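You operate a simulated robot arm through the tools that you are given. There is no shell and no other tool. Be economical: measure what you need, move in short steps, check, and stop when the job is done.

Carry out the task below with a simulated robot arm. There is one attempt and no reset: what you move stays moved.

TASK
Stand the yellow paste cartridge from the low round table beside the green tag. It goes on the side that lies toward x -0.7, y +0.7 (a direction in the base frame), with about 3 cm between them.

It is judged by the outcome, as a careful person would: the job done as asked, and still so three seconds after it is handed in. It fails if anything else is knocked over, pushed out of place, dropped, spilled or broken.

THE ROBOT
A 6-joint arm with a two-finger parallel gripper, fixed in place. Base frame: the origin is at the foot of the arm, x ahead of it, y to its left, z up; the work surface is at about z = 0. Lengths are in m, angles in rad, forces in N, time in s.
With the tool pointing down near the work surface it reaches from about 0.16 to 0.42 m from the base axis. Its first joint turns from -1.152 to 1.152 rad. Payload 1.57 kg.
Tool frame: the origin (TCP) lies between the finger pads and is the grasp point; the fingertips stand 0.03 m ahead of it; z points along the fingers, y is the line along which they close. The gripper opens to 0.08 m. The fingers are 0.017 m wide and 0.012 m thick; the gripper's body (0.04 by 0.082 m) begins 0.08 m behind the TCP.
Orientation is that of the tool frame in the base frame, as a unit quaternion [x, y, z, w]. With the fingers straight down and closing along the base's y, the tool's x points along the base's -x, its y along +y and its z along -z.

THE INTERFACE
- The arm moves only by the tool play_rows. Its argument "commands" is a list of rows, each a list of 4 numbers: the shift along the tool's x, y, z in m, then the turn about the tool's z in rad. In form: [[tx, ty, tz, yaw], ...]. A call has 1 to 8 rows; each row shifts and turns the commanded pose from where the row before left it, along the tool's axes as they then stand. "claw" is the gripper command, from -1 (fully open) to 1 (shut), values between in proportion, set as the call begins (left out, the last holds). A row lasts 0.2 s, in which the tool goes at most 0.05 m and 0.15 rad; a call with a longer step from one row to the next is refused whole, and so is a gripper value outside its range. A pose out of reach is approached as far as the arm can. The call stops where the force on the tool passes 40 N (or 10 N more than at its start, if that is more) or the arm is blocked; 0.2 s more then pass. The fingers move at their own pace (about 0.153 m/s each) and stop on an object; they squeeze with about 40 N. The grip force told is the motor's: it shows also when the fingers shut on nothing. Time passes only in rows, and 0.2 s behind the last, so rows that do not move let the fingers close. It gives the time, the measured TCP pose, the force on the tool (base axes), the opening and the grip force at its end, in the units of the frame above (readings bear some noise), and new pictures: "show" is both (left out), scene, wrist or none.
- Cameras (640 x 400 px; columns grow to the right, rows downward): "scene" is fixed at [0.0493, -0.3235, 0.4279]; the picture's right is [0.86, -0.50, 0.00], its down [-0.29, -0.50, -0.81] and it looks along [0.41, 0.70, -0.58] (base axes); focal length 316 px, centre (320, 200). "wrist" rides on the gripper at [-0.032, 0, -0.078] in the tool frame; the picture's right is [0.00, -1.00, 0.00], its down [0.97, 0.00, -0.24] and it looks along [0.24, 0.00, 0.97] (tool axes); focal length 218 px, centre (320, 200).
- point_at(camera, pixels): for up to 12 pixels [column, row] of the newest picture of that camera ("zoom" is the newest enlarged one), the place [x, y, z] in the base frame of the surface seen there, good to about 0.002 m, but the place of the scene camera against the robot may be out by one fixed shift of up to 0.012 m in any direction. No time passes.
- inspect(camera, box): a new picture of the part [left, top, right, bottom] of that camera's present view, enlarged. No time passes.
- hand_in(): hands the job in; it is judged then, once.

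Work in short steps. Measure before you move; look again where a grasp or a placing could have gone wrong, and mend it. You have 60 turns and 120 pictures in all, the two below and enlarged ones among them. Open the gripper and draw the arm clear of the work before you hand the job in, unless the task says otherwise; then end with one line.

The tools are called after "Call:" as a command line: name --pt "numbers of a row" for each row, then --argument value for the rest, lists and objects as JSON in quotes. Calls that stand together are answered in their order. play_rows: Moves the arm, as the interface text tells. Its arguments: {"type":"object","properties":{"commands":{"type":"array"},"claw":{"type":"number"},"show":{"type":"string","enum":["both","scene","wrist","none"]}},"required":["commands"]} The other tools are called the same way: point_at (camera, pixels) gives the place of the surface under pixels of a picture; inspect (camera, box) takes an enlarged picture of a part of a camera's view; hand_in () hands the job in.

At the start:

```text
t: 0.0
eef_pos: [0.2787, 0.0166, 0.2237]
orientation: [-0.001, 1.0, -0.001, -0.001]
ft_force: [-0.4, 0.5, -0.4]
grip_width: 0.0798
finger_force: 0.0
```

scene: 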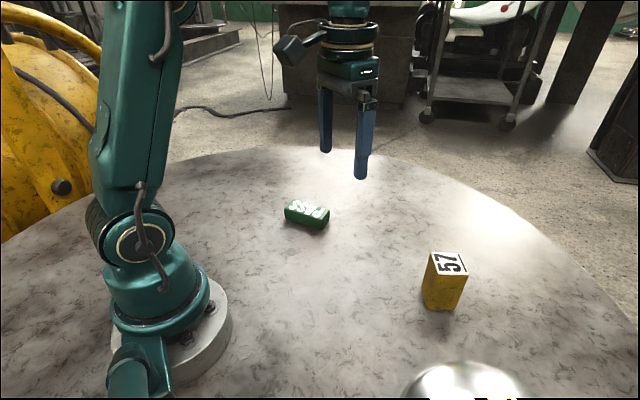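
wrist: 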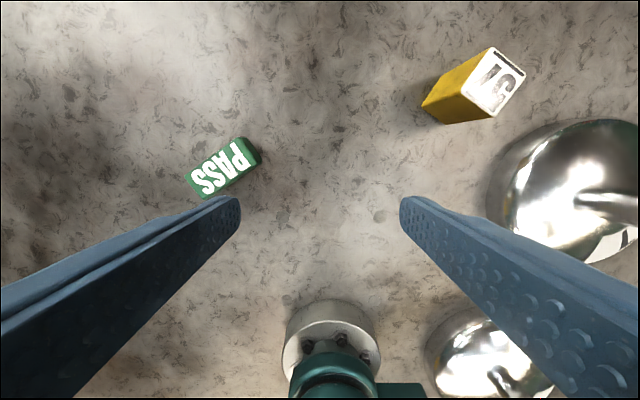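

The yellow cartridge (top at about 447,262 scene; 495,82 wrist) and the green tag (307,213 scene; 224,168 wrist) are both visible. I'll measure both and enlarge them.

Call:
point_at --camera "wrist" --pixels '[[491, 48], [525, 75], [492, 116], [464, 91], [495, 82], [422, 106], [437, 124], [187, 178], [243, 137], [261, 160], [205, 199], [224, 168]]'

Call:
point_at --camera "scene" --pixels '[[432, 253], [463, 253], [468, 274], [439, 276], [423, 302], [455, 310], [287, 205], [303, 200], [329, 210], [322, 219], [321, 229], [286, 216]]'

Call:
inspect --camera "wrist" --box '[400, 20, 560, 140]'

Call:
inspect --camera "scene" --box '[260, 170, 500, 330]'

```text
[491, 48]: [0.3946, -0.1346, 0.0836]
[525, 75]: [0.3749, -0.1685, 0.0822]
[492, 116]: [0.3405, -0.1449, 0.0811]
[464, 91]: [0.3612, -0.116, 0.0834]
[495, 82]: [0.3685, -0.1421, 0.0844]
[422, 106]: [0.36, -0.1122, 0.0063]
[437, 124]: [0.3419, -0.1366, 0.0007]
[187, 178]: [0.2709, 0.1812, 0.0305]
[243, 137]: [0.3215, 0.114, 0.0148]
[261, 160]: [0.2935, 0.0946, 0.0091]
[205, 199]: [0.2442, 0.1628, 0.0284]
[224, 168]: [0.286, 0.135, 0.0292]
```

```text
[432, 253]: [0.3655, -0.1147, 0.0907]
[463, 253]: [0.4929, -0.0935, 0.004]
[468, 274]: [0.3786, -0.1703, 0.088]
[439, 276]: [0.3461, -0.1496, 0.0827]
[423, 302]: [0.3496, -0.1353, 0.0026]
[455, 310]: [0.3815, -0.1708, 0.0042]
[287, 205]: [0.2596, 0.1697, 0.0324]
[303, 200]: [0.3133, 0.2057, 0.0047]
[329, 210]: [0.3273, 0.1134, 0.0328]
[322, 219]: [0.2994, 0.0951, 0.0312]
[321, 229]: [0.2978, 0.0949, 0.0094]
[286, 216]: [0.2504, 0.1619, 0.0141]
```

```text
3.33 times, centred on (480, 80) of wrist
```

zoom: 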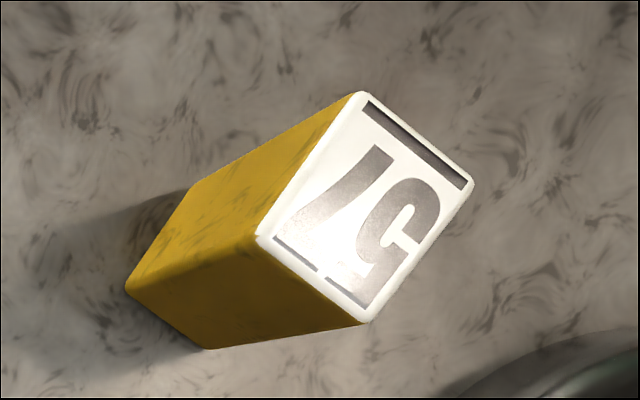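

```text
2.50 times, centred on (380, 250) of scene
```

zoom: 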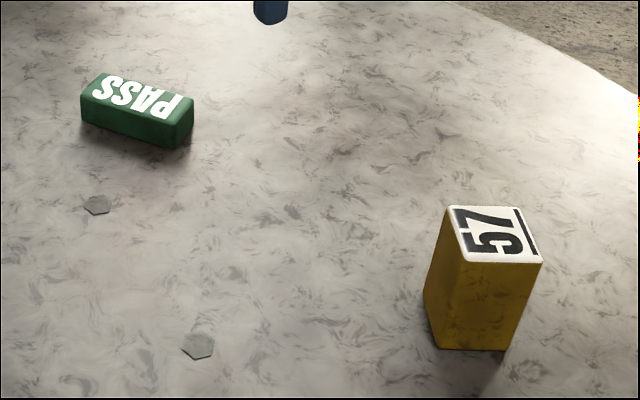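

The cartridge is an upright box of about 39 x 39 x 84 mm, centred near (0.368, -0.141). The tag's long axis lies roughly along the asked direction. Before approaching I'll check where the shiny domes are.

Call:
point_at --camera "wrist" --pixels '[[490, 190], [500, 160], [530, 130], [560, 190], [580, 200], [630, 200], [520, 230], [480, 320], [428, 350], [600, 125], [590, 255]]'

Call:
play_rows --pt "0 0.0 0 0.144" --pt "0 -0.02 0 0.144" --pt "0 -0.03 0 0.144" --pt "0 -0.03 0 0.144"

```text
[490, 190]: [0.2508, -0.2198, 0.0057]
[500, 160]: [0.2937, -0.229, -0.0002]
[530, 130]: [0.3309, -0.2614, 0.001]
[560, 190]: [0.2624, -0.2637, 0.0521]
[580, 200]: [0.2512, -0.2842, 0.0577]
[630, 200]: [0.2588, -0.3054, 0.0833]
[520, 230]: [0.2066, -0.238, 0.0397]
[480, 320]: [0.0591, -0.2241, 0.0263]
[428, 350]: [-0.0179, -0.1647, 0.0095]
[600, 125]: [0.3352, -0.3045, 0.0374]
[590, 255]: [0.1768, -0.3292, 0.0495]
```

```text
t: 1.0
eef_pos: [0.2567, -0.0579, 0.2244]
orientation: [0.285, 0.959, 0.001, 0.001]
ft_force: [0.0, -0.4, 0.5]
grip_width: 0.0802
finger_force: 0.0
```

scene: 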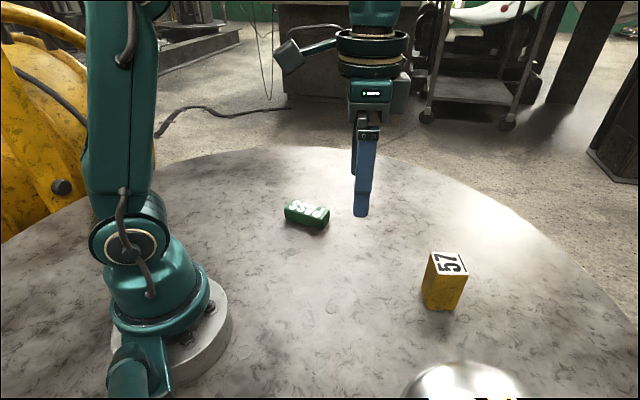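
wrist: 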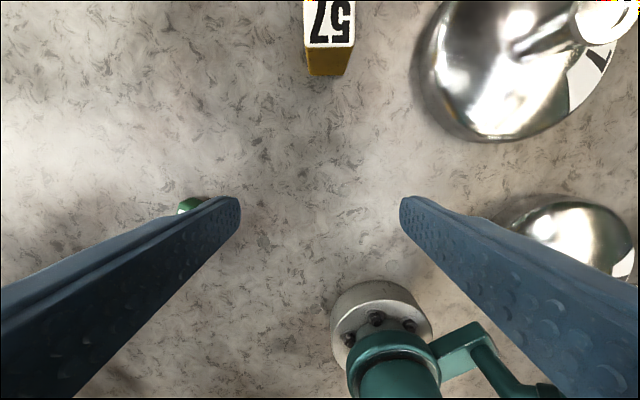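

The yellow box now lines up with the tool axes (328,30). The large dome, around (0.26, -0.30), is clear of it. I'll move above the box, stopping a little short.

Call:
play_rows --pt "-0.035 0 0.0 0" --pt "-0.04 -0.005 0.02 0" --pt "-0.04 -0.004 0.02 0" --pt "-0.023 0 0 0" --pt "0 0 0 0"

```text
t: 2.2
eef_pos: [0.3543, -0.1383, 0.1768]
orientation: [0.283, 0.959, 0.001, 0.0]
ft_force: [0.2, 0.1, 0.8]
grip_width: 0.0801
finger_force: 0.0
out of reach, approached as far as the arm can: row 4
```

scene: 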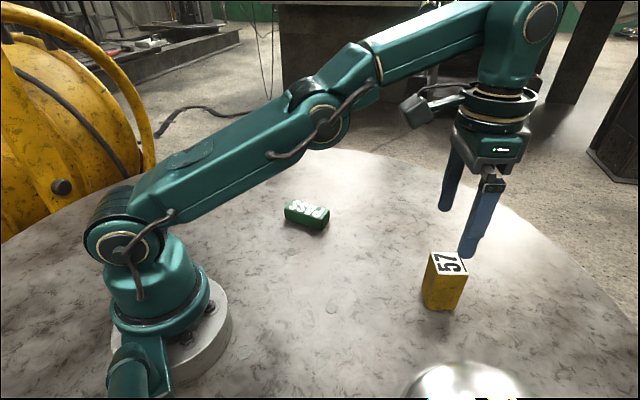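
wrist: 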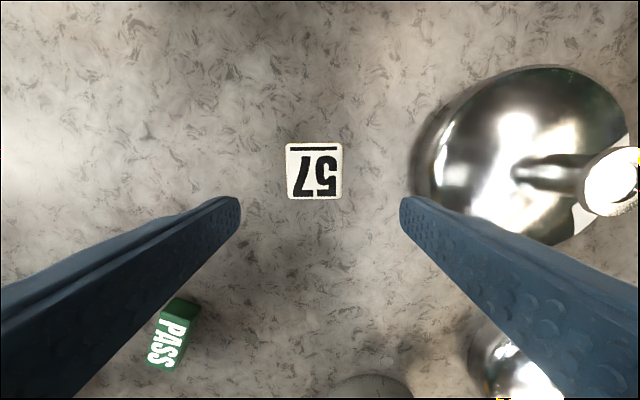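

The box top is centred near (314,172), between the fingers. I'll measure it again.

Call:
point_at --camera "wrist" --pixels '[[288, 146], [339, 145], [341, 197], [290, 197], [314, 171], [314, 150], [314, 195], [160, 368], [187, 322], [174, 345]]'

Call:
inspect --camera "wrist" --box '[240, 120, 400, 220]'

```text
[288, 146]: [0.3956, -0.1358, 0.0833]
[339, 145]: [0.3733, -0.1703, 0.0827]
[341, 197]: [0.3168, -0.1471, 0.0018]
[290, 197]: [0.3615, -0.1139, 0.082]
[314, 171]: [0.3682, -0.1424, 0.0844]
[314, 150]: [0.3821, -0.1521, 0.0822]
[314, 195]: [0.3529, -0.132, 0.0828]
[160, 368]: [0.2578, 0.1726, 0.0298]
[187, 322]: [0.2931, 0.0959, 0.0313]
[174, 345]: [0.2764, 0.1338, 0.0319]
```

```text
4.00 times, centred on (320, 170) of wrist
```

zoom: 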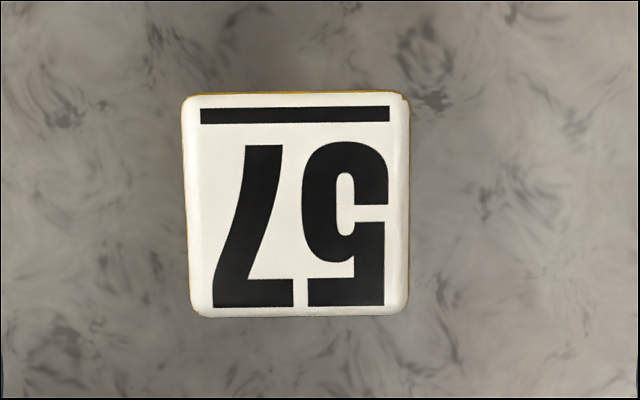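

The yaw is well aligned. That row was at the edge of reach, so I'll go down 4 cm with the tips still above the box and see where the tool lands.

Call:
play_rows --pt "0 0 0.02 0" --pt "0 0 0.02 0" --pt "0 0 0 0" --show "wrist"

```text
t: 3.0
eef_pos: [0.3563, -0.138, 0.1372]
orientation: [0.283, 0.959, 0.0, 0.0]
ft_force: [0.4, 0.6, -0.6]
grip_width: 0.0801
finger_force: 0.1
```

wrist: 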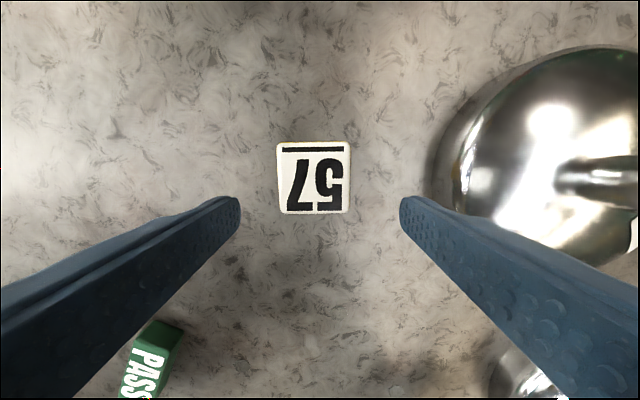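

The tool is 12 mm short along its -x. I'll correct that with a small +y shift, then check.

Call:
play_rows --pt "-0.012 0.003 0 0" --pt "0 0 0.01 0" --pt "0 0 0 0" --show "wrist"

```text
t: 3.8
eef_pos: [0.3672, -0.1424, 0.1272]
orientation: [0.284, 0.959, 0.0, 0.0]
ft_force: [-0.1, 0.3, 0.0]
grip_width: 0.08
finger_force: 0.0
```

wrist: 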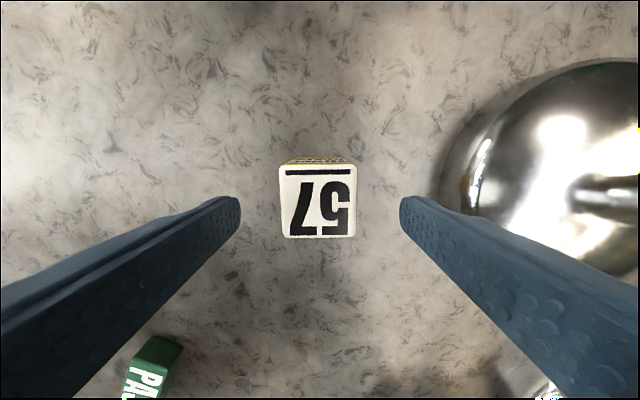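

The box is centred between the fingers (318,202). I'll descend to z≈0.05.

Call:
play_rows --pt "0 0 0.025 0" --pt "0 0 0.025 0" --pt "0 0 0.025 0" --pt "0 0 0 0"

```text
t: 4.8
eef_pos: [0.3668, -0.1428, 0.0545]
orientation: [0.283, 0.959, 0.001, 0.0]
ft_force: [-0.5, 0.0, -0.5]
grip_width: 0.0798
finger_force: 0.1
```

scene: 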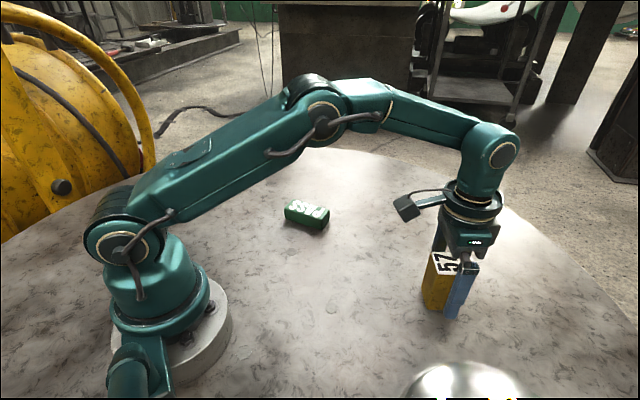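
wrist: 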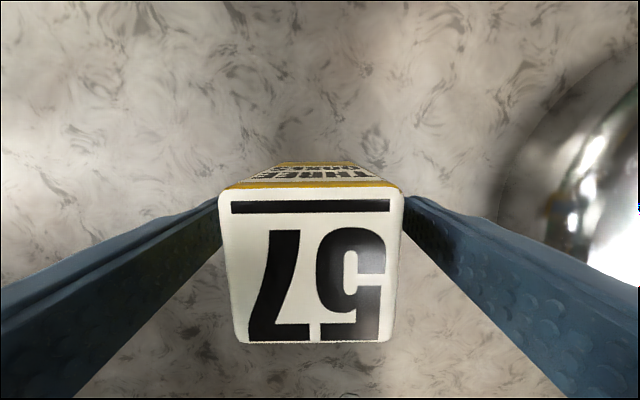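

The fingers straddle the box. I'll close partway first to read the width and force.

Call:
play_rows --pt "0 0 0 0" --pt "0 0 0 0" --pt "0 0 0 0" --claw 0.2 --show "wrist"

```text
t: 5.6
eef_pos: [0.3658, -0.1429, 0.054]
orientation: [0.282, 0.959, 0.0, 0.0]
ft_force: [0.9, -0.4, -0.8]
grip_width: 0.0449
finger_force: 40.0
```

wrist: 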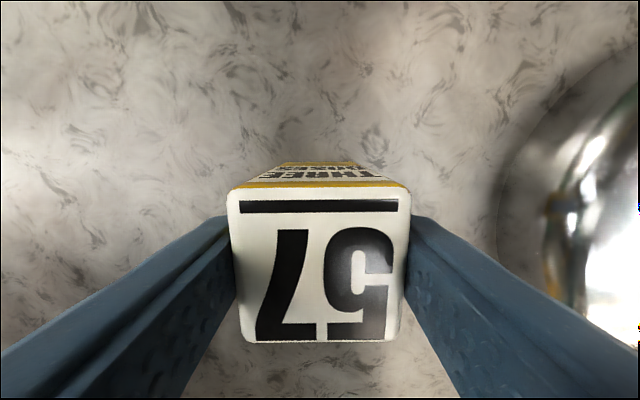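

It's held at a width of 45 mm with 40 N. I'll lift 2.5 cm to test the grip and read the label on the face at (320,172).

Call:
play_rows --pt "0 0 -0.01 0" --pt "0 0 -0.015 0" --pt "0 0 0 0"

Call:
inspect --camera "wrist" --box '[240, 150, 400, 250]'

```text
t: 6.4
eef_pos: [0.3661, -0.1429, 0.0789]
orientation: [0.283, 0.959, 0.0, 0.0]
ft_force: [-0.3, -0.6, -1.5]
grip_width: 0.0448
finger_force: 40.2
```

scene: 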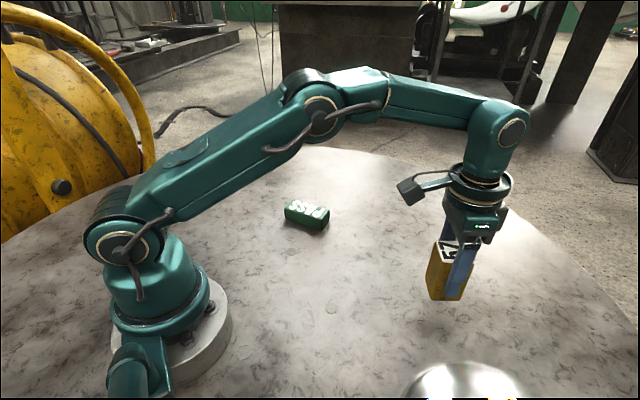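
wrist: 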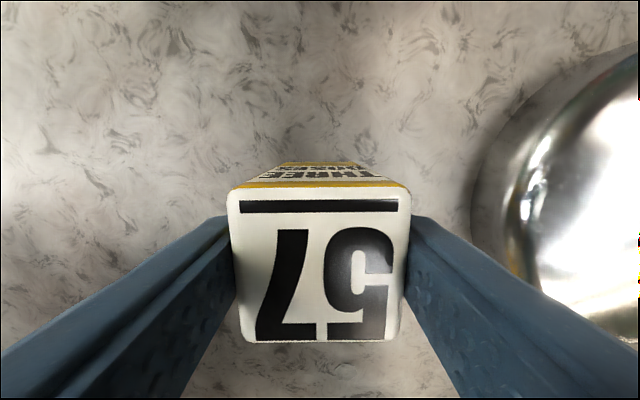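

```text
4.00 times, centred on (320, 200) of wrist
```

zoom: 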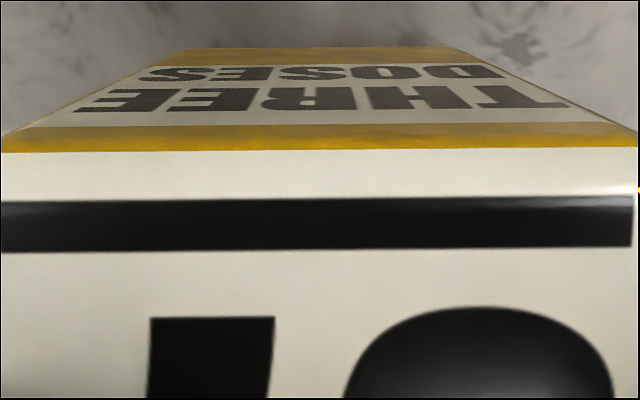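

The label is the right way up (THREE above DOSES) and the grip holds. I'll carry it high toward the far side of the tag.

Call:
play_rows --pt "0 0 -0.02 0" --pt "0.0392 0.0261 -0.013 0" --pt "0.0392 0.0261 -0.015 0" --pt "0.0392 0.0261 -0.015 0" --pt "0.0392 0.0261 -0.01 0" --pt "0 0 0 0"

```text
t: 7.8
eef_pos: [0.2953, 0.0293, 0.1513]
orientation: [0.283, 0.959, 0.0, 0.0]
ft_force: [-0.1, -0.4, -1.6]
grip_width: 0.0446
finger_force: 40.6
```

scene: 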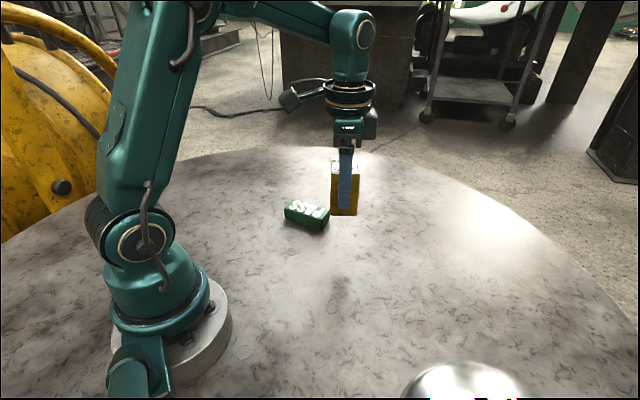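
wrist: 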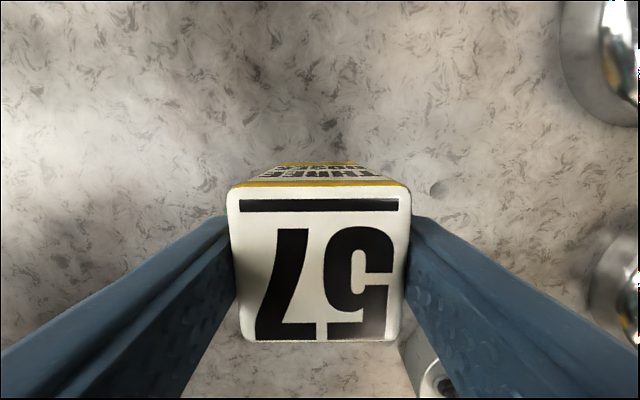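

The carry is steady, with the box bottom near z 0.10. I'll do the second half and turn toward the tag's axis.

Call:
play_rows --pt "0.0392 0.0261 0 0" --pt "0.0392 0.0261 0 0" --pt "0.0392 0.0261 0 0" --pt "0.0392 0.0261 0 0" --pt "0 0 0 0.12" --pt "0 0 0 0.12" --pt "0 0 0 0.1" --pt "0 0 0 0"

```text
t: 9.6
eef_pos: [0.217, 0.2037, 0.1496]
orientation: [0.442, 0.897, -0.001, 0.0]
ft_force: [-0.5, -0.1, -0.7]
grip_width: 0.0445
finger_force: 39.8
```

scene: 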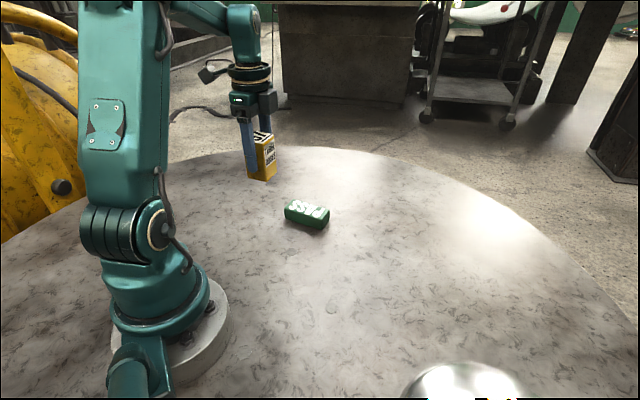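
wrist: 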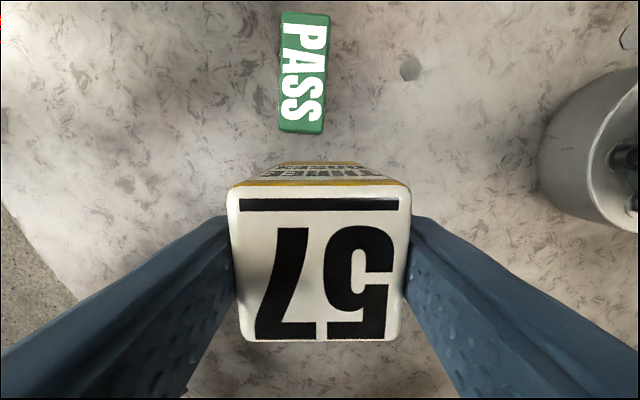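

The tag (303,72) is in clear view, and the table edge shows at the lower left (30,240). I'll measure the tag corners and the edge.

Call:
inspect --camera "wrist" --box '[220, 0, 412, 140]'

Call:
point_at --camera "wrist" --pixels '[[285, 15], [327, 18], [322, 122], [281, 119], [302, 120], [302, 131], [305, 17], [303, 70], [40, 250], [75, 290], [5, 205], [20, 200]]'

```text
2.86 times, centred on (316, 70) of wrist
```

zoom: 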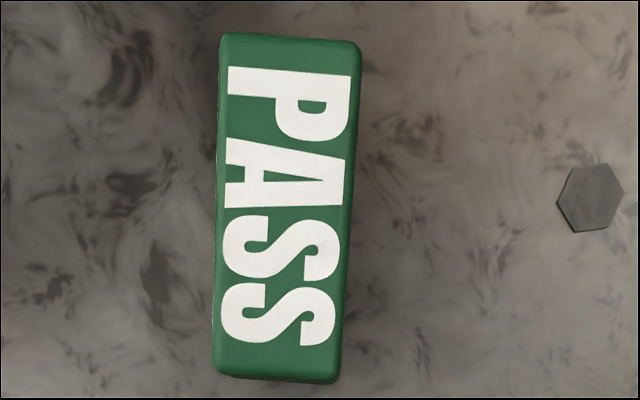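

```text
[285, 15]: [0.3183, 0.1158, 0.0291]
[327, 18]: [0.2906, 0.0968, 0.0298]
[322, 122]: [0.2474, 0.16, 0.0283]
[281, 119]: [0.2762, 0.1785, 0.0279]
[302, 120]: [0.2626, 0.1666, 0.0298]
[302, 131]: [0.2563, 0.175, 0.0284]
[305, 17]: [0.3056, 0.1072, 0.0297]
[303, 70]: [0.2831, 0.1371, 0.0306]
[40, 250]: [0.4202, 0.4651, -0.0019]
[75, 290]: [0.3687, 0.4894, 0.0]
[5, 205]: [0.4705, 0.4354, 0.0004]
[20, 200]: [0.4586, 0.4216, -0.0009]
```

The tag centre is about (0.283, 0.1375), with its long axis at about 125° and a half-length of about 43 mm. For a 3 cm gap, the box centre should be near (0.214, 0.206). I'll apply the small correction and lower.

Call:
play_rows --pt "0.0045 -0.0006 0 0.03" --pt "0 0 0.03 0" --pt "0 0 0.03 0" --pt "0 0 0.018 0" --pt "0 0 0 0"

```text
t: 10.8
eef_pos: [0.2141, 0.2074, 0.0725]
orientation: [0.455, 0.89, 0.0, 0.0]
ft_force: [0.9, 0.7, -1.9]
grip_width: 0.0449
finger_force: 40.4
```

scene: 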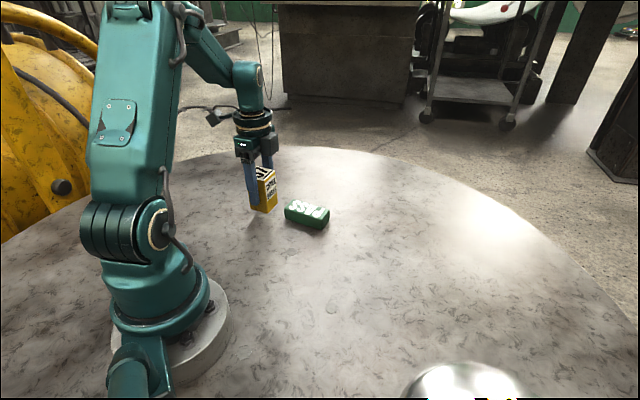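
wrist: 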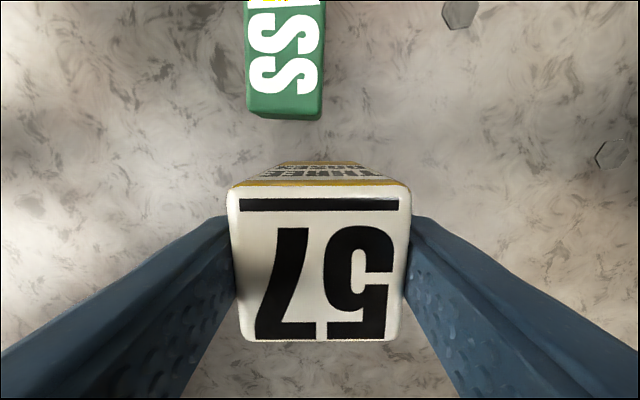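

The box bottom is about 18 mm up. I'll check the gap from the tag's end face (285,117) to the box's front face (320,165).

Call:
point_at --camera "wrist" --pixels '[[285, 106], [285, 116], [265, 114], [310, 116], [320, 164], [290, 166], [350, 166], [320, 184], [320, 174]]'

Call:
inspect --camera "scene" --box '[230, 140, 350, 240]'

```text
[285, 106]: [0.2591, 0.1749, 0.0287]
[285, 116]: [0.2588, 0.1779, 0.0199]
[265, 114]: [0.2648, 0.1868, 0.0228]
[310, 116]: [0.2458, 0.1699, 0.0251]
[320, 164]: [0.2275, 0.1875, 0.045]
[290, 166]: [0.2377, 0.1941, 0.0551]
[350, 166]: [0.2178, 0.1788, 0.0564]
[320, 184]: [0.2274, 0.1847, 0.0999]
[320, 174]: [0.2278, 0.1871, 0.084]
```

```text
4.00 times, centred on (290, 190) of scene
```

zoom: 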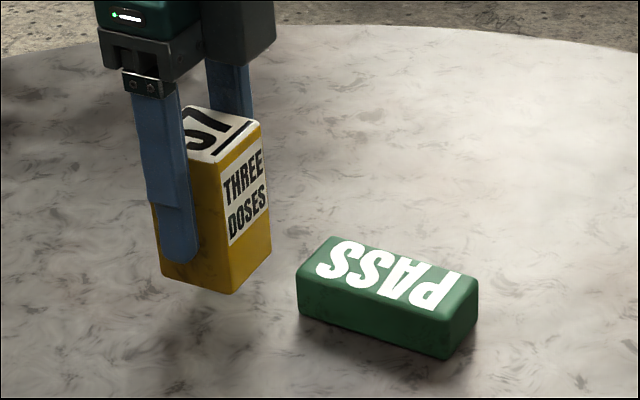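

The gap measures about 25 mm, so I'll shift 5 mm away from the tag and lower until contact.

Call:
play_rows --pt "0.005 0 0.005 0" --pt "0 0 0.007 0" --pt "0 0 0.004 0" --pt "0 0 0.001 0" --pt "0 0 0 0"

```text
t: 12.0
eef_pos: [0.2113, 0.2106, 0.0563]
orientation: [0.454, 0.891, 0.0, 0.0]
ft_force: [-0.2, -0.3, -2.8]
grip_width: 0.0447
finger_force: 39.8
```

scene: 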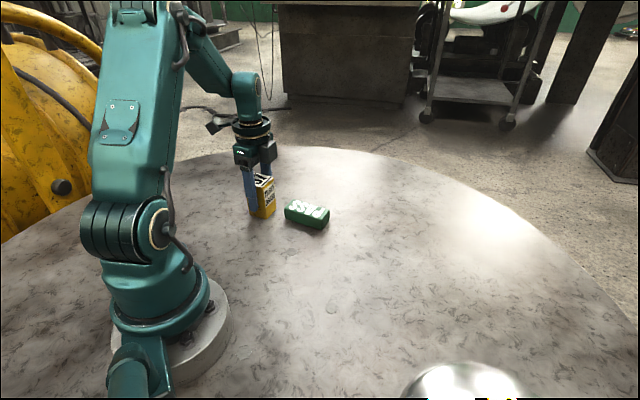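
wrist: 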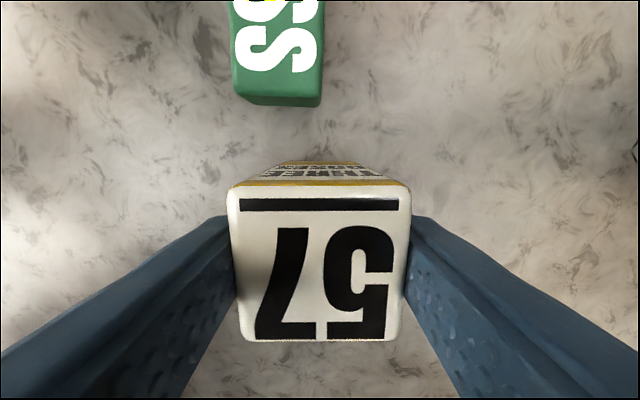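

Just above touch-down now. I'll lower in 1 mm steps while watching the force.

Call:
play_rows --pt "0 0 0.001 0" --pt "0 0 0.001 0" --pt "0 0 0 0" --show "none"

```text
t: 12.8
eef_pos: [0.2113, 0.2115, 0.0539]
orientation: [0.455, 0.89, 0.001, 0.001]
ft_force: [-2.6, -2.8, 16.1]
grip_width: 0.0446
finger_force: 39.9
```

Contact confirmed (16 N upward). I'll ease off by half a millimetre and open.

Call:
play_rows --pt "0 0 -0.0005 0" --pt "0 0 0 0" --show "none"

Call:
play_rows --pt "0 0 0 0" --pt "0 0 0 0" --pt "0 0 0 0" --claw -1

```text
t: 13.4
eef_pos: [0.2096, 0.2096, 0.0551]
orientation: [0.455, 0.891, 0.0, 0.0]
ft_force: [-0.1, -0.5, -2.0]
grip_width: 0.0446
finger_force: 39.7
```

```text
t: 14.2
eef_pos: [0.2101, 0.2115, 0.054]
orientation: [0.455, 0.89, 0.0, 0.0]
ft_force: [-0.2, -0.3, 1.5]
grip_width: 0.0799
finger_force: 0.1
```

scene: 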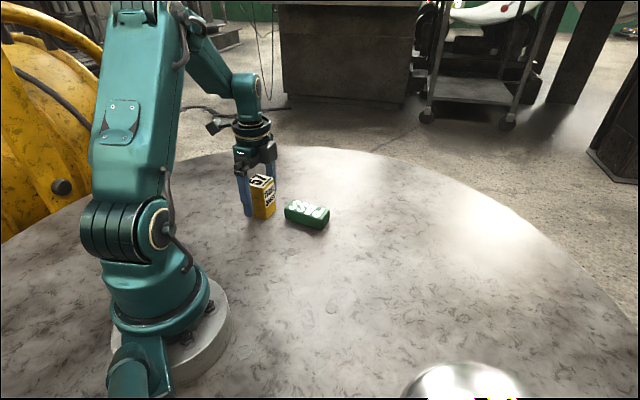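
wrist: 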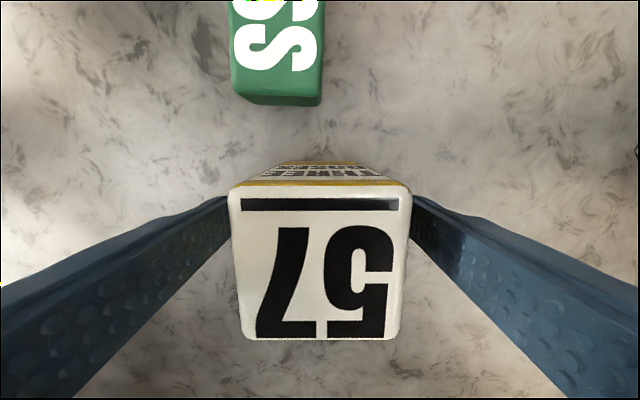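

The box stands free between the open fingers. I'll draw straight up.

Call:
play_rows --pt "0 0 -0.02 0" --pt "0 0 -0.03 0" --pt "0 0 -0.04 0" --pt "0 0 -0.04 0" --pt "0 0 -0.03 0" --pt "0 0 0 0"

Call:
inspect --camera "scene" --box '[230, 140, 350, 240]'

```text
t: 15.6
eef_pos: [0.2115, 0.2116, 0.2157]
orientation: [0.455, 0.891, 0.0, 0.0]
ft_force: [0.7, 0.9, -1.2]
grip_width: 0.0798
finger_force: 0.0
```

scene: 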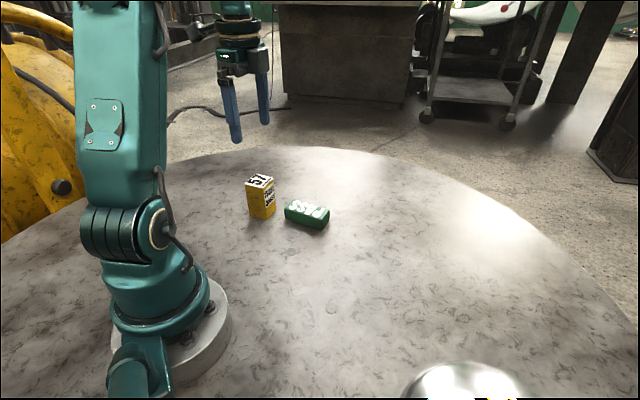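
wrist: 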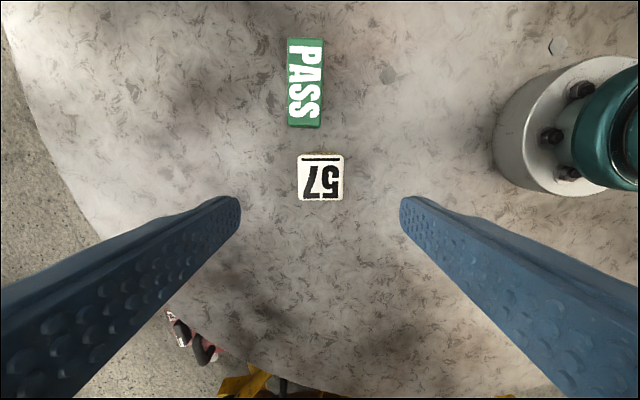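

```text
4.00 times, centred on (290, 190) of scene
```

zoom: 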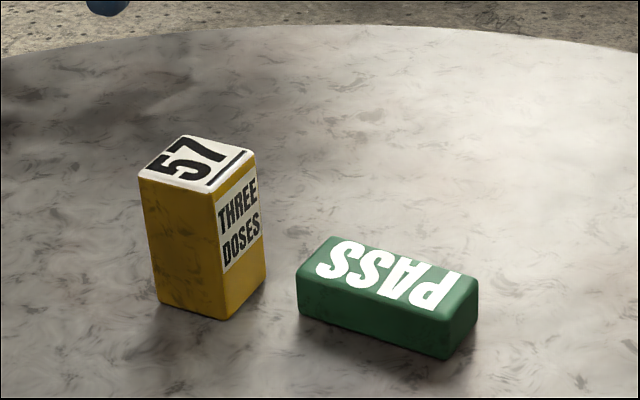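

The box is upright. I'll verify the gap and direction from this view.

Call:
point_at --camera "wrist" --pixels '[[300, 157], [341, 157], [342, 198], [300, 198], [320, 178], [289, 40], [322, 42], [320, 121], [289, 120], [304, 126], [320, 153]]'

Call:
point_at --camera "zoom" --pixels '[[245, 265], [245, 290], [225, 310], [262, 280], [300, 290], [300, 275], [310, 300]]'

```text
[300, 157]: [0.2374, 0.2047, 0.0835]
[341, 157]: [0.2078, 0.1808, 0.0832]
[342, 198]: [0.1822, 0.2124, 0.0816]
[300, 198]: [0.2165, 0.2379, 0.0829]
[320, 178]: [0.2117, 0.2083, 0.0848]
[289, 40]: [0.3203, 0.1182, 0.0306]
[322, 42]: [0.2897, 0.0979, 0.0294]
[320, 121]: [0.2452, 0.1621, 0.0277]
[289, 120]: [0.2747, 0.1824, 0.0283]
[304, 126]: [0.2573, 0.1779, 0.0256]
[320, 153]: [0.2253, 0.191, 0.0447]
```

```text
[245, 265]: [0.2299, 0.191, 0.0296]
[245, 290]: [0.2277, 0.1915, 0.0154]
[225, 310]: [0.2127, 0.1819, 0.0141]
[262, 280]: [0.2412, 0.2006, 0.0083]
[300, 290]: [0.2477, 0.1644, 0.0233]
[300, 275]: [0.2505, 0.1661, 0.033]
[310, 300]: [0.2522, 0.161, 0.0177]
```

The gap measures about 29 mm. The box centre is offset from the tag by (-0.071, +0.069), which matches the asked direction. The box is upright, the tag is unmoved and the arm is clear, so I'm handing in.

Call:
hand_in

```text
The job is handed in.
```

The yellow paste cartridge now stands upright beside the green tag, about 3 cm away on the (-0.7, +0.7) side, with nothing else disturbed.
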